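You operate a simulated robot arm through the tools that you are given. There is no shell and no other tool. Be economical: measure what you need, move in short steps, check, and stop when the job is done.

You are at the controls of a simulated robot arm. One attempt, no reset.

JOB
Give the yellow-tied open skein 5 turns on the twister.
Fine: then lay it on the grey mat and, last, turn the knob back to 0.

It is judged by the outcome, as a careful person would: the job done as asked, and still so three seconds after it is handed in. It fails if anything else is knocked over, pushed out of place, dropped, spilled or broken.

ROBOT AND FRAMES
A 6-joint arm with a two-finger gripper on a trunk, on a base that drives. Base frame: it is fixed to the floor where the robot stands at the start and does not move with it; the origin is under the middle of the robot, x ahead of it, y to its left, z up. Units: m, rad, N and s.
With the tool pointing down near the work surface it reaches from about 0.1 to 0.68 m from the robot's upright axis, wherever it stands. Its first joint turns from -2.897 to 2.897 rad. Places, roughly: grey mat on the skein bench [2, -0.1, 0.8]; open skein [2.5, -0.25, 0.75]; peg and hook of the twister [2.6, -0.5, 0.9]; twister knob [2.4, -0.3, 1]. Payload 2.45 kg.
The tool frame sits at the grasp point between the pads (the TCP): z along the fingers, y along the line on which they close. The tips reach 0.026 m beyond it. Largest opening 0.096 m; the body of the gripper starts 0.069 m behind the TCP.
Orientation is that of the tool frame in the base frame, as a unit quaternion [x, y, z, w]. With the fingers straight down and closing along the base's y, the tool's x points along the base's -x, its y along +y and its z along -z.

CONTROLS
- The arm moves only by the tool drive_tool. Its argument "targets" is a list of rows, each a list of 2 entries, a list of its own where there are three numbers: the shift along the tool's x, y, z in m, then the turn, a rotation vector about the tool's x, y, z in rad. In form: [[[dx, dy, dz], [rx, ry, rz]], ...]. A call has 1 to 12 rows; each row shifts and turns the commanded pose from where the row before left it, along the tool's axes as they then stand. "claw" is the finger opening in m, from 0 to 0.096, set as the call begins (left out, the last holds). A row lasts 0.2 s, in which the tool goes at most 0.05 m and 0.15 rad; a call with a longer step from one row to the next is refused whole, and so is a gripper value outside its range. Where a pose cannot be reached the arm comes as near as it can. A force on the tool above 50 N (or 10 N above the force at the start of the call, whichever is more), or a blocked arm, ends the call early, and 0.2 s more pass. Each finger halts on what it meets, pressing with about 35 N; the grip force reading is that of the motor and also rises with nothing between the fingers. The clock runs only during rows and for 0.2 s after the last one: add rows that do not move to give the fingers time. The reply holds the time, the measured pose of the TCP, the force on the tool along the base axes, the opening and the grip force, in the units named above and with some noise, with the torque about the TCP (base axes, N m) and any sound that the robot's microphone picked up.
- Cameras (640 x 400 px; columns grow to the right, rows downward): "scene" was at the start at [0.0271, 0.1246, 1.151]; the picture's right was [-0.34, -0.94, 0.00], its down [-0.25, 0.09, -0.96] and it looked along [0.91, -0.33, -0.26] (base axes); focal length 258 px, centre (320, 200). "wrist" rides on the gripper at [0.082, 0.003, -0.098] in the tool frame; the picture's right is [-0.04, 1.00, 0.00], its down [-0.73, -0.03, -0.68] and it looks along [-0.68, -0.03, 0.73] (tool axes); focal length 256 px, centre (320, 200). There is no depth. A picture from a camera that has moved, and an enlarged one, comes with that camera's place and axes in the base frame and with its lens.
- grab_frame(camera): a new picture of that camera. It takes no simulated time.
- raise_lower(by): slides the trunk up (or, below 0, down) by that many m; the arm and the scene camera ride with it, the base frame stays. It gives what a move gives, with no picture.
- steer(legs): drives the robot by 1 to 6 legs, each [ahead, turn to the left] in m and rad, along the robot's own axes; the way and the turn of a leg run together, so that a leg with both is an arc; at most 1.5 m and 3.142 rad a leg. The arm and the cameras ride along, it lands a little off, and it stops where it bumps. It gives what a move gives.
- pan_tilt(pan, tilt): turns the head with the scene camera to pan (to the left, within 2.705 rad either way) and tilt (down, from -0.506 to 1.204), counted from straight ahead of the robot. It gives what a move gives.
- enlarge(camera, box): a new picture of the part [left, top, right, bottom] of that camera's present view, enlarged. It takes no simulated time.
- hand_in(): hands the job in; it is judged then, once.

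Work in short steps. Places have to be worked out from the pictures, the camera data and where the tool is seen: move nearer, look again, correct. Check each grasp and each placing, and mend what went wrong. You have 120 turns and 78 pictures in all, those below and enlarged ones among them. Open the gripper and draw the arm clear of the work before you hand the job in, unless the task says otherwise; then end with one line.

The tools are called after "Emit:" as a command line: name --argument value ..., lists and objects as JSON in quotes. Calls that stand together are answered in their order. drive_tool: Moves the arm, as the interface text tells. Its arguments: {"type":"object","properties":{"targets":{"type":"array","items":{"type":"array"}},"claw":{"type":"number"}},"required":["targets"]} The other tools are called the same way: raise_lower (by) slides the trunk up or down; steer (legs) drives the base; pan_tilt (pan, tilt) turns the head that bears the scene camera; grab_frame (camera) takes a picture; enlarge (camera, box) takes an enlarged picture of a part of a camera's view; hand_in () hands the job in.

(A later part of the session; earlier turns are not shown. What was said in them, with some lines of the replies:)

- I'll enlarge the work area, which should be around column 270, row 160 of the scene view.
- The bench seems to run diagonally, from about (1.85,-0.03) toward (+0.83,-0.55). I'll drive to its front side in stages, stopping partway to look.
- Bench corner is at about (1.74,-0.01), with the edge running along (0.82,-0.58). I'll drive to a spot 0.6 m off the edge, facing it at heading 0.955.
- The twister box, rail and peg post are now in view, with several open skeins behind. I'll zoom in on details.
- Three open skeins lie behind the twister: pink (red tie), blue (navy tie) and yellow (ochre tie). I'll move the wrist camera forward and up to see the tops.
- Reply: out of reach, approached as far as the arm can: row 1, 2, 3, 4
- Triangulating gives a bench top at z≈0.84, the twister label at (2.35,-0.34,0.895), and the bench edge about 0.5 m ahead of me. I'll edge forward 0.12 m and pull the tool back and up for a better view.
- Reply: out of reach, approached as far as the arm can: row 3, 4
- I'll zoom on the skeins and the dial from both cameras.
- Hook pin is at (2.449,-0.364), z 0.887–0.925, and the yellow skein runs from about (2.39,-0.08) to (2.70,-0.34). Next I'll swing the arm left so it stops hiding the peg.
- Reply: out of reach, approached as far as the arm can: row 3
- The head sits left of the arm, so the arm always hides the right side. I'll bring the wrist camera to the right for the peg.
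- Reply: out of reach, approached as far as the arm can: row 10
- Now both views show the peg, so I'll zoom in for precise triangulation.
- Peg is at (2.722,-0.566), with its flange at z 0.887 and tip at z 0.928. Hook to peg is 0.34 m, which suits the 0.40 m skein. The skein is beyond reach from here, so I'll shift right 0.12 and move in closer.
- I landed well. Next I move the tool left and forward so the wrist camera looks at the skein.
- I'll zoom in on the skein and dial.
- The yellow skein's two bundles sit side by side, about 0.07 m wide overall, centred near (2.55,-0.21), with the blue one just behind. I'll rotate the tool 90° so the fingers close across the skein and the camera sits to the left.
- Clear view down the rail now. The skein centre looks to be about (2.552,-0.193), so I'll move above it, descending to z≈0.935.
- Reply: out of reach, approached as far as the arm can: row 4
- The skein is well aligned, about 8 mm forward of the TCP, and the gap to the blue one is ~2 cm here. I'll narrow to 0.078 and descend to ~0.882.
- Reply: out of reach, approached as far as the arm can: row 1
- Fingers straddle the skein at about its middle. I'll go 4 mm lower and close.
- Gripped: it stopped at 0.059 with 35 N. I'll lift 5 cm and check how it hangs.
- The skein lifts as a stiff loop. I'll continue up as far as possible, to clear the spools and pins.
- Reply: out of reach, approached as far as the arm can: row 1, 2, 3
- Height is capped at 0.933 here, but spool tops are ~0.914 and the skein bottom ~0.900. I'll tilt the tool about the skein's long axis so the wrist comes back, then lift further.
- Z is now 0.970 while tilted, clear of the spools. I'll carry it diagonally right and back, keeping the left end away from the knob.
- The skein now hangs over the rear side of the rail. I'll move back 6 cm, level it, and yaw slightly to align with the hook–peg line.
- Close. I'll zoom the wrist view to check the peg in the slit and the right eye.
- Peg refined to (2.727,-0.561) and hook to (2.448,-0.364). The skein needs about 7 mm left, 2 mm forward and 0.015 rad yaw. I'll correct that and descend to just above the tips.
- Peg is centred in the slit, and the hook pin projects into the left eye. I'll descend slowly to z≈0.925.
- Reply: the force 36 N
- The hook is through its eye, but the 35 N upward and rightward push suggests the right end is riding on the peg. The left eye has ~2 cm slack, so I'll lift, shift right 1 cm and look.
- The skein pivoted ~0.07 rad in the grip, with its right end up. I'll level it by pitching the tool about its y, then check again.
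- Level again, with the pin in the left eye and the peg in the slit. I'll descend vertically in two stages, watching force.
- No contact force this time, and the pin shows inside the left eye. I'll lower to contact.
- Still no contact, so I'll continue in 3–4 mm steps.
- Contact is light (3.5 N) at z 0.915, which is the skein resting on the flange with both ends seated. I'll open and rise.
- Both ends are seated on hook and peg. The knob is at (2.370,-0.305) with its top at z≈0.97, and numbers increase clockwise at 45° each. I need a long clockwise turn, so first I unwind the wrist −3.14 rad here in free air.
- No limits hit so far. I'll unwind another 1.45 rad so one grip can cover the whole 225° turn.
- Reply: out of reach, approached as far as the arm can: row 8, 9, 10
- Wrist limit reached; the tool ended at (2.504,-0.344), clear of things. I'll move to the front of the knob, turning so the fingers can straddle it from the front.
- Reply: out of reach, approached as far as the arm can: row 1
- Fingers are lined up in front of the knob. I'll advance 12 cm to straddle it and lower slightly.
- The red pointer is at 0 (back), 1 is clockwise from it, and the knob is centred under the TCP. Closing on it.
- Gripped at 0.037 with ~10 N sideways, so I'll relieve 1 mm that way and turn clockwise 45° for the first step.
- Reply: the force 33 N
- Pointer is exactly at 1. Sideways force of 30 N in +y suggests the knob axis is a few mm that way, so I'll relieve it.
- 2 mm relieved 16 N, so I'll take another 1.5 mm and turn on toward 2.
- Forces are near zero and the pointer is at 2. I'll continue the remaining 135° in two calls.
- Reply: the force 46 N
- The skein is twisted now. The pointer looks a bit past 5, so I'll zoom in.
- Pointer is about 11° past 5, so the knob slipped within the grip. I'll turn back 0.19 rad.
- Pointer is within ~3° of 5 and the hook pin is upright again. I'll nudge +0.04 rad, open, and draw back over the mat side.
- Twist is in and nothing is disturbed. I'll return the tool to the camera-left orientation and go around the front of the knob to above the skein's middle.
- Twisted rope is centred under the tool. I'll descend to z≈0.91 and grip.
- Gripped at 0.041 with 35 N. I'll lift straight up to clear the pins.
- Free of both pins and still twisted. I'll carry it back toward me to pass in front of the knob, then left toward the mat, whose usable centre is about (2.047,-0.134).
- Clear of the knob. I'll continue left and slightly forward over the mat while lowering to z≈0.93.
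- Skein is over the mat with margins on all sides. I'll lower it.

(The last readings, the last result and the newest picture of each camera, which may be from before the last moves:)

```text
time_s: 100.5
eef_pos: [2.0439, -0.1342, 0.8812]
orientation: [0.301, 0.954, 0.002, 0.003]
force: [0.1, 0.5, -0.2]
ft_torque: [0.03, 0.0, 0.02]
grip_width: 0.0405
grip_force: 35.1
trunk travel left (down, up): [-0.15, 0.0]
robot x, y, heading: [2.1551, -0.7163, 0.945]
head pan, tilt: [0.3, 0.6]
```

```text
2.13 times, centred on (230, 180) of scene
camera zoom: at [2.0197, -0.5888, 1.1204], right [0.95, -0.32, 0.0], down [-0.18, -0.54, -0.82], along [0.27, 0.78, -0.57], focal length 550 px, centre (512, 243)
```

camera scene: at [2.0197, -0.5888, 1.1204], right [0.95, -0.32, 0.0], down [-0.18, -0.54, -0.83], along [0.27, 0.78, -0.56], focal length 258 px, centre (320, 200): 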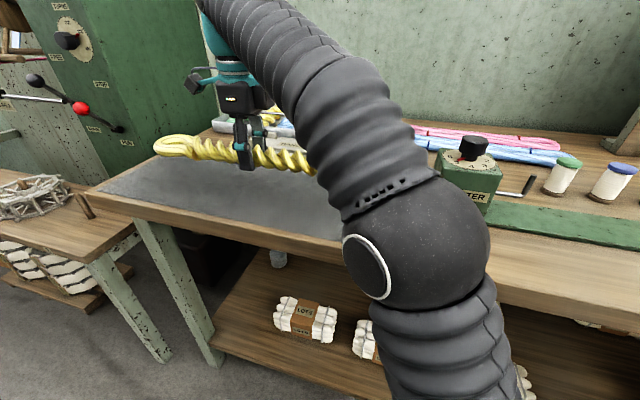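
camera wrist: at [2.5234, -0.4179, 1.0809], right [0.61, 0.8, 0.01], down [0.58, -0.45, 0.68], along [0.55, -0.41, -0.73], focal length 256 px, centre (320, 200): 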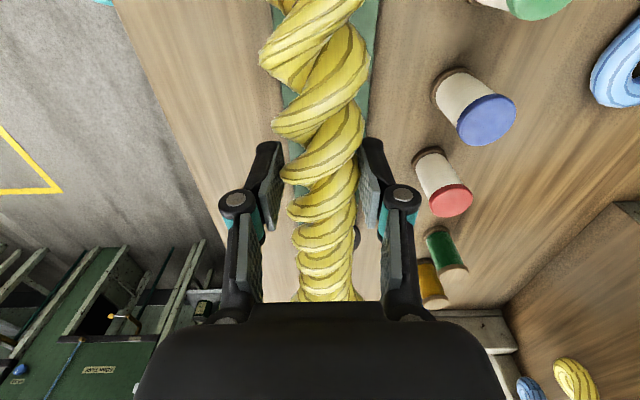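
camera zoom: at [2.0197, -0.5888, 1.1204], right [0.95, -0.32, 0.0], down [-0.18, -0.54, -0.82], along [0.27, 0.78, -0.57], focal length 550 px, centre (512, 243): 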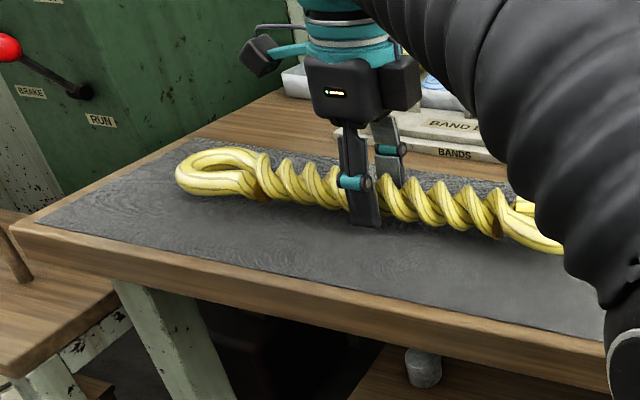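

Nearly down. I'll lower in small steps until contact.

Emit:
drive_tool --targets '[[[0, 0, 0.004], [0, 0, 0]], [[0, 0, 0], [0, 0, 0]]]'

Emit:
drive_tool --targets '[[[0, 0, 0.003], [0, 0, 0]], [[0, 0, 0], [0, 0, 0]]]'

```text
time_s: 101.1
eef_pos: [2.0458, -0.1335, 0.8785]
orientation: [0.3, 0.954, 0.002, 0.004]
force: [0.8, 0.0, -1.4]
ft_torque: [-0.01, 0.02, 0.02]
grip_width: 0.0406
grip_force: 35.3
trunk travel left (down, up): [-0.15, 0.0]
robot x, y, heading: [2.1542, -0.7107, 0.945]
head pan, tilt: [0.3, 0.6]
```

```text
time_s: 101.7
eef_pos: [2.0445, -0.1337, 0.8745]
orientation: [0.301, 0.954, 0.001, 0.002]
force: [0.3, -0.2, -0.5]
ft_torque: [0.0, 0.04, 0.02]
grip_width: 0.0404
grip_force: 34.6
trunk travel left (down, up): [-0.15, 0.0]
robot x, y, heading: [2.1576, -0.7152, 0.945]
head pan, tilt: [0.3, 0.6]
```

Emit:
drive_tool --targets '[[[0, 0, 0.003], [0, 0, 0]], [[0, 0, 0], [0, 0, 0]]]'

```text
time_s: 102.3
eef_pos: [2.0457, -0.1345, 0.8721]
orientation: [0.3, 0.954, 0.002, 0.003]
force: [-0.2, -0.5, 0.0]
ft_torque: [-0.01, 0.03, 0.0]
grip_width: 0.0405
grip_force: 36.0
trunk travel left (down, up): [-0.15, 0.0]
robot x, y, heading: [2.1568, -0.7198, 0.943]
head pan, tilt: [0.3, 0.6]
```

Fingertips are ~4 mm above the mat and the skein a few mm. I'll lower 2 mm more, release gently and rise.

Emit:
drive_tool --targets '[[[0, 0, 0.002], [0, 0, 0]], [[0, 0, 0], [0, 0, 0]]]'

Emit:
drive_tool --targets '[[[0, 0, 0], [0, 0, 0]], [[0, 0, 0], [0, 0, 0]], [[0, 0, 0], [0, 0, 0]], [[0, 0, 0], [0, 0, 0]]]' --claw 0.08

Emit:
drive_tool --targets '[[[0, 0, -0.015], [0, 0, 0]], [[0, 0, -0.02], [0, 0, 0]], [[0, 0, -0.02], [0, 0, 0]], [[0, -0.03, -0.02], [0, 0, 0]], [[0, -0.04, -0.015], [0, 0, 0]]]'

Emit:
grab_frame --camera "scene"

```text
time_s: 102.9
eef_pos: [2.0463, -0.1355, 0.8716]
orientation: [0.302, 0.953, 0.001, 0.003]
force: [0.9, 0.7, -0.9]
ft_torque: [-0.04, 0.02, -0.01]
grip_width: 0.0403
grip_force: 34.4
trunk travel left (down, up): [-0.15, 0.0]
robot x, y, heading: [2.1531, -0.7142, 0.943]
head pan, tilt: [0.3, 0.6]
```

```text
time_s: 103.9
eef_pos: [2.0466, -0.1354, 0.8705]
orientation: [0.301, 0.954, 0.001, 0.003]
force: [-0.1, -1.1, -0.8]
ft_torque: [0.03, 0.03, 0.03]
grip_width: 0.0799
grip_force: 0.1
trunk travel left (down, up): [-0.15, 0.0]
robot x, y, heading: [2.1554, -0.7155, 0.944]
head pan, tilt: [0.3, 0.6]
```

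```text
time_s: 105.1
eef_pos: [2.0068, -0.1906, 0.9619]
orientation: [0.3, 0.954, 0.001, 0.003]
force: [1.0, -0.1, 0.2]
ft_torque: [-0.06, 0.02, 0.0]
grip_width: 0.08
grip_force: 0.0
trunk travel left (down, up): [-0.15, 0.0]
robot x, y, heading: [2.158, -0.7157, 0.947]
head pan, tilt: [0.3, 0.6]
```

```text
11 pictures are left
camera scene: at [2.0198, -0.5886, 1.1203], right [0.95, -0.32, 0.0], down [-0.18, -0.54, -0.82], along [0.27, 0.78, -0.57], focal length 258 px, centre (320, 200)
```

scene: 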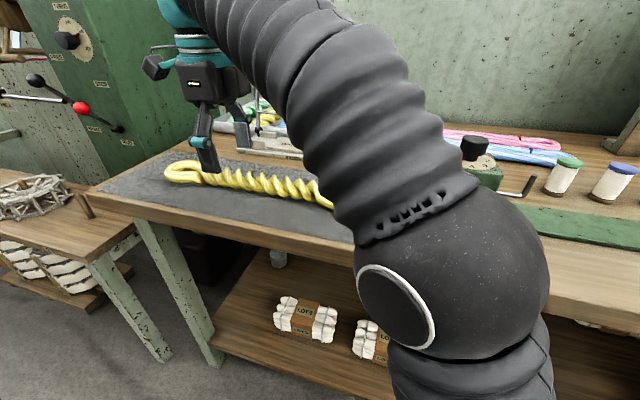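

The skein lies nicely on the mat. Last step is the knob: I'll rotate the tool to leave room for a 225° counter-clockwise turn, and position left of the knob.

Emit:
drive_tool --targets '[[[0, 0, 0], [0, 0, -0.145]], [[0, 0, 0], [0, 0, -0.145]], [[0, 0, 0], [0, 0, -0.145]], [[-0.0412, -0.0077, -0.001], [0, 0, 0]], [[-0.0412, -0.0077, -0.001], [0, 0, 0]], [[-0.0412, -0.0077, -0.001], [0, 0, 0]], [[-0.0412, -0.0077, -0.001], [0, 0, 0]], [[-0.0412, -0.0077, -0.001], [0, 0, 0]], [[-0.0412, -0.0077, -0.001], [0, 0, 0]]]' --claw 0.096

Emit:
grab_frame --camera "wrist"

```text
time_s: 107.1
eef_pos: [2.2411, -0.2806, 0.9683]
orientation: [0.087, 0.996, 0.002, 0.004]
force: [-0.3, -0.2, 0.6]
ft_torque: [-0.02, -0.01, -0.01]
grip_width: 0.0962
grip_force: 0.1
trunk travel left (down, up): [-0.15, 0.0]
robot x, y, heading: [2.1544, -0.717, 0.946]
head pan, tilt: [0.3, 0.6]
```

```text
10 pictures are left
camera wrist: at [2.1607, -0.2645, 1.0656], right [0.21, 0.98, 0.0], down [0.71, -0.16, 0.68], along [0.67, -0.14, -0.73], focal length 256 px, centre (320, 200)
```

wrist: 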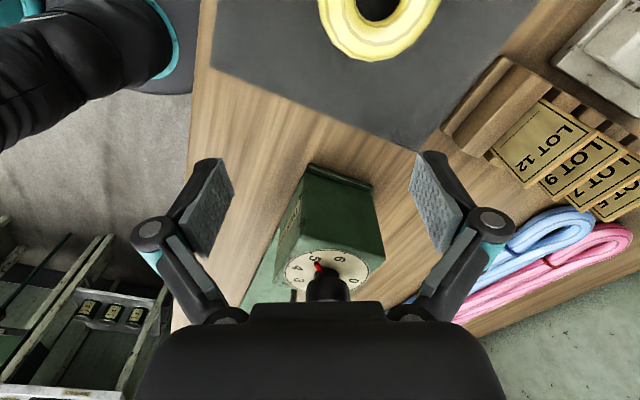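

Pointer confirmed at 5. I'll advance 13 cm so the fingers straddle the knob, then check.

Emit:
drive_tool --targets '[[[-0.0325, 0, 0], [0, 0, 0]], [[-0.0325, 0, 0], [0, 0, 0]], [[-0.0325, 0, 0], [0, 0, 0]], [[-0.0327, 0.0007, 0], [0, 0, 0]], [[0, 0, 0], [0, 0, 0]]]'

Emit:
enlarge --camera "wrist" --box '[160, 60, 480, 260]'

```text
time_s: 108.3
eef_pos: [2.3677, -0.3041, 0.9676]
orientation: [0.088, 0.996, 0.001, 0.003]
force: [-0.1, 0.4, -0.2]
ft_torque: [0.0, 0.03, 0.0]
grip_width: 0.0962
grip_force: 0.0
trunk travel left (down, up): [-0.15, 0.0]
robot x, y, heading: [2.154, -0.7166, 0.949]
head pan, tilt: [0.3, 0.6]
```

```text
2.00 times, centred on (320, 160) of wrist
camera zoom: at [2.2874, -0.288, 1.0668], right [0.21, 0.98, 0.0], down [0.71, -0.16, 0.68], along [0.67, -0.14, -0.73], focal length 512 px, centre (320, 280)
```

zoom: 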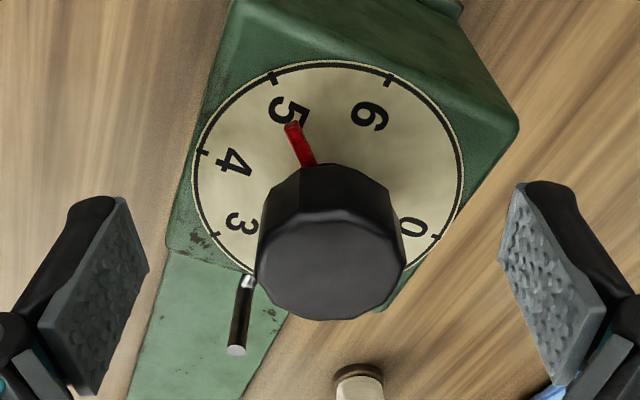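

Knob is ~3 mm toward tool +y, so I'll correct that and close.

Emit:
drive_tool --targets '[[[0, 0.003, 0], [0, 0, 0]], [[0, 0, 0], [0, 0, 0]], [[0, 0, 0], [0, 0, 0]], [[0, 0, 0], [0, 0, 0]], [[0, 0, 0], [0, 0, 0]]]' --claw 0.025

```text
time_s: 109.5
eef_pos: [2.3697, -0.303, 0.9694]
orientation: [0.088, 0.996, 0.002, 0.003]
force: [-3.9, -18.1, 2.0]
ft_torque: [-0.44, 0.08, -0.1]
grip_width: 0.037
grip_force: 45.2
trunk travel left (down, up): [-0.15, 0.0]
robot x, y, heading: [2.1548, -0.7152, 0.946]
head pan, tilt: [0.3, 0.6]
```

Gripped. I'll relieve 2 mm and turn counter-clockwise in steps.

Emit:
drive_tool --targets '[[[0, -0.002, 0], [0, 0, 0]], [[0, 0, 0], [0, 0, -0.131]], [[0, 0, 0], [0, 0, -0.131]], [[0, 0, 0], [0, 0, -0.131]], [[0, 0, 0], [0, 0, -0.131]], [[0, 0, 0], [0, 0, -0.131]], [[0, 0, 0], [0, 0, -0.131]], [[0, 0, 0], [0, 0, 0]]]'

```text
time_s: 111.3
eef_pos: [2.3698, -0.3039, 0.9696]
orientation: [-0.3, 0.954, -0.001, 0.003]
force: [-4.8, -36.5, -10.3]
ft_torque: [-0.58, 0.2, -0.11]
grip_width: 0.0367
grip_force: 44.7
trunk travel left (down, up): [-0.15, 0.0]
robot x, y, heading: [2.1538, -0.7136, 0.943]
head pan, tilt: [0.3, 0.6]
```

36 N in −y means I should shift about 4 mm that way before turning on.

Emit:
drive_tool --targets '[[[0.0023, -0.0033, 0], [0, 0, 0]], [[0, 0, 0], [0, 0, 0]], [[0, 0, 0], [0, 0, -0.131]], [[0, 0, 0], [0, 0, -0.131]], [[0, 0, 0], [0, 0, -0.131]], [[0, 0, 0], [0, 0, -0.131]], [[0, 0, 0], [0, 0, -0.131]], [[0, 0, 0], [0, 0, -0.131]], [[0, 0, 0], [0, 0, 0]]]'

```text
time_s: 113.3
eef_pos: [2.3723, -0.3052, 0.9703]
orientation: [-0.644, 0.765, -0.001, 0.004]
force: [34.1, 14.1, 28.7]
ft_torque: [0.36, -0.84, -0.08]
grip_width: 0.037
grip_force: 44.3
trunk travel left (down, up): [-0.15, 0.0]
robot x, y, heading: [2.1527, -0.7185, 0.941]
head pan, tilt: [0.3, 0.6]
```

Relieving the new sideways load partly, then continuing.

Emit:
drive_tool --targets '[[[-0.0016, -0.0024, -0.0015], [0, 0, 0]], [[0, 0, 0], [0, 0, 0]], [[0, 0, 0], [0, 0, -0.131]], [[0, 0, 0], [0, 0, -0.131]], [[0, 0, 0], [0, 0, -0.131]], [[0, 0, 0], [0, 0, -0.131]], [[0, 0, 0], [0, 0, -0.131]], [[0, 0, 0], [0, 0, -0.131]], [[0, 0, 0], [0, 0, 0]]]'

Emit:
grab_frame --camera "wrist"

```text
time_s: 115.3
eef_pos: [2.3727, -0.3049, 0.9693]
orientation: [0.888, -0.461, 0.002, -0.001]
force: [13.8, -22.2, -32.2]
ft_torque: [-0.54, -0.31, -0.05]
grip_width: 0.037
grip_force: 44.9
trunk travel left (down, up): [-0.15, 0.0]
robot x, y, heading: [2.154, -0.7181, 0.942]
head pan, tilt: [0.3, 0.6]
```

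```text
8 pictures are left
camera wrist: at [2.4175, -0.3745, 1.0683], right [-0.84, -0.54, 0.0], down [-0.4, 0.62, 0.68], along [-0.36, 0.57, -0.74], focal length 256 px, centre (320, 200)
```

wrist: 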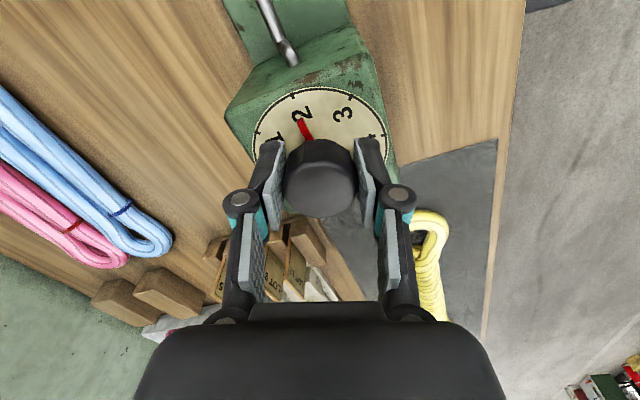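

Pointer is at 2, with 90° to go. I'll relieve the load and continue.

Emit:
drive_tool --targets '[[[0.0018, 0.0, 0.0015], [0, 0, 0]], [[0, 0, 0], [0, 0, 0]], [[0, 0, 0], [0, 0, -0.131]], [[0, 0, 0], [0, 0, -0.131]], [[0, 0, 0], [0, 0, -0.131]], [[0, 0, 0], [0, 0, -0.131]], [[0, 0, 0], [0, 0, -0.131]], [[0, 0, 0], [0, 0, -0.131]], [[0, 0, 0], [0, 0, 0]]]'

```text
time_s: 117.4
eef_pos: [2.3746, -0.3039, 0.9701]
orientation: [0.996, -0.085, 0.006, -0.006]
force: [5.4, 13.1, 5.0]
ft_torque: [0.31, -0.06, -0.06]
grip_width: 0.0367
grip_force: 45.0
trunk travel left (down, up): [-0.15, 0.0]
robot x, y, heading: [2.1546, -0.7149, 0.939]
head pan, tilt: [0.3, 0.6]
stopped in row 9: the force on the tool passed its limit at 52 N (the readings are from after the stop); the commanded pose is now the measured one
```

Stopped on force at the very end and re-zeroed; the load is low now. Final 45°.

Emit:
drive_tool --targets '[[[0, 0, 0], [0, 0, -0.131]], [[0, 0, 0], [0, 0, -0.131]], [[0, 0, 0], [0, 0, -0.131]], [[0, 0, 0], [0, 0, 0]]]'

Emit:
drive_tool --targets '[[[0, 0, 0], [0, 0, -0.131]], [[0, 0, 0], [0, 0, -0.131]], [[0, 0, 0], [0, 0, -0.131]], [[0, 0, 0], [0, 0, 0]]]'

Emit:
enlarge --camera "wrist" --box '[230, 70, 410, 230]'

```text
time_s: 118.4
eef_pos: [2.3737, -0.303, 0.9704]
orientation: [0.994, 0.112, 0.006, -0.004]
force: [10.4, 27.9, 15.2]
ft_torque: [0.5, 0.33, -0.06]
grip_width: 0.0371
grip_force: 45.1
trunk travel left (down, up): [-0.15, 0.0]
robot x, y, heading: [2.1541, -0.7167, 0.949]
head pan, tilt: [0.3, 0.6]
```

```text
time_s: 119.4
eef_pos: [2.3719, -0.303, 0.9685]
orientation: [0.953, 0.304, 0.007, -0.002]
force: [-9.7, 30.9, 7.1]
ft_torque: [0.78, 0.07, -0.55]
grip_width: 0.037
grip_force: 44.8
trunk travel left (down, up): [-0.15, 0.0]
robot x, y, heading: [2.1561, -0.7147, 0.948]
head pan, tilt: [0.3, 0.6]
```

```text
2.50 times, centred on (320, 150) of wrist
camera zoom: at [2.4394, -0.2603, 1.0686], right [0.55, -0.84, 0.0], down [-0.62, -0.41, 0.67], along [-0.56, -0.37, -0.74], focal length 640 px, centre (320, 325)
```

zoom: 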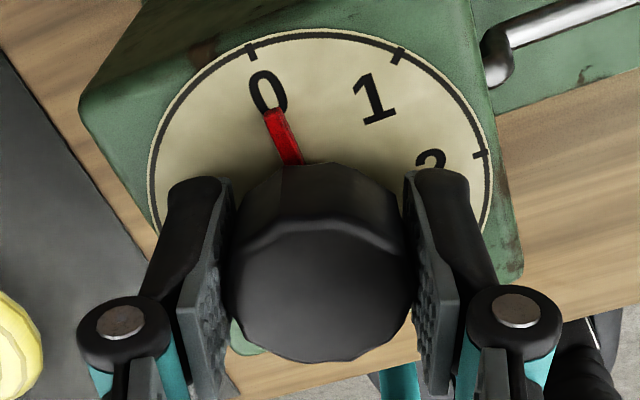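

Pointer lines up exactly with the 0 tick. I'll open, back off toward me, and take a final look.

Emit:
drive_tool --targets '[[[0, 0, 0], [0, 0, 0]], [[0, 0, 0], [0, 0, 0]], [[0, 0, 0], [0, 0, 0]], [[0, 0, 0], [0, 0, 0]], [[-0.03, 0, 0], [0, 0, 0]], [[-0.04, 0, 0], [0, 0, 0]], [[-0.04, 0, 0], [0, 0, 0]], [[-0.03, 0, -0.015], [0, 0, 0]], [[0, 0, -0.01], [0, 0, 0]]]' --claw 0.09

Emit:
grab_frame --camera "wrist"

Emit:
grab_frame --camera "scene"

```text
time_s: 121.4
eef_pos: [2.2598, -0.3861, 0.9936]
orientation: [0.953, 0.304, 0.006, -0.003]
force: [0.4, -0.1, 0.2]
ft_torque: [-0.01, -0.04, 0.01]
grip_width: 0.0902
grip_force: 0.0
trunk travel left (down, up): [-0.15, 0.0]
robot x, y, heading: [2.1576, -0.7145, 0.941]
head pan, tilt: [0.3, 0.6]
```

```text
6 pictures are left
camera wrist: at [2.3273, -0.3433, 1.0933], right [0.55, -0.84, 0.0], down [-0.62, -0.41, 0.67], along [-0.56, -0.36, -0.74], focal length 256 px, centre (320, 200)
```

wrist: 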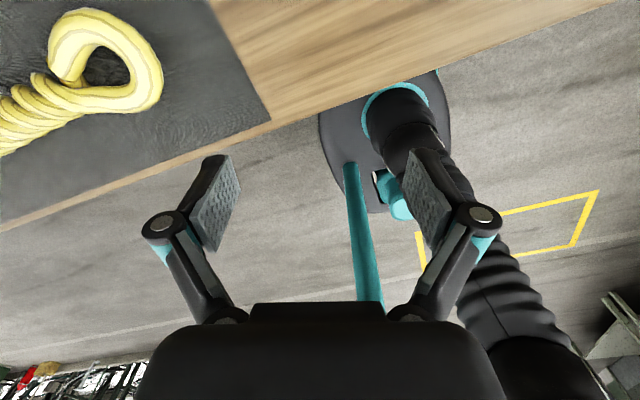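

```text
5 pictures are left
camera scene: at [2.0203, -0.5891, 1.1204], right [0.95, -0.32, 0.0], down [-0.18, -0.54, -0.83], along [0.27, 0.78, -0.56], focal length 258 px, centre (320, 200)
```

scene: 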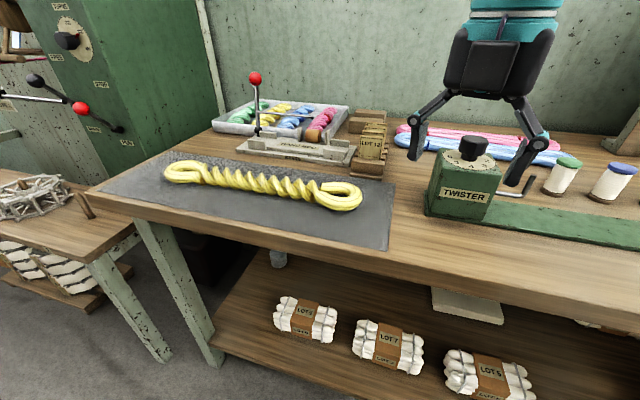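

The skein lies wholly on the mat and everything else is in place. I'll check the knob hasn't moved on release and draw the arm further clear.

Emit:
drive_tool --targets '[[[-0.04, 0, 0], [0, 0, 0]], [[-0.03, 0, 0], [0, 0, 0]]]'

Emit:
enlarge --camera "scene" --box '[420, 110, 580, 230]'

```text
time_s: 122.0
eef_pos: [2.2027, -0.4265, 0.9934]
orientation: [0.953, 0.303, 0.008, -0.004]
force: [0.7, -0.3, 0.5]
ft_torque: [-0.04, -0.01, 0.02]
grip_width: 0.09
grip_force: 0.0
trunk travel left (down, up): [-0.15, 0.0]
robot x, y, heading: [2.1575, -0.7144, 0.939]
head pan, tilt: [0.3, 0.6]
```

```text
3.33 times, centred on (500, 170) of scene
camera zoom: at [2.0204, -0.5889, 1.1204], right [0.95, -0.32, 0.0], down [-0.18, -0.54, -0.82], along [0.27, 0.78, -0.57], focal length 859 px, centre (-280, 300)
```

zoom: 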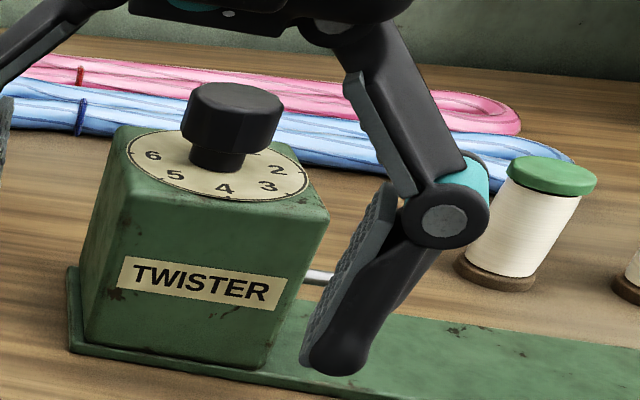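

The pointer is hidden behind the knob, as it should be at 0, and the arm is clear with the gripper open. I'm handing in.

Emit:
hand_in

```text
The job is handed in.
```

The yellow-tied skein got its 5 turns on the twister and is lying on the grey mat. The knob is back at 0, and I saw nothing else moved or knocked over.
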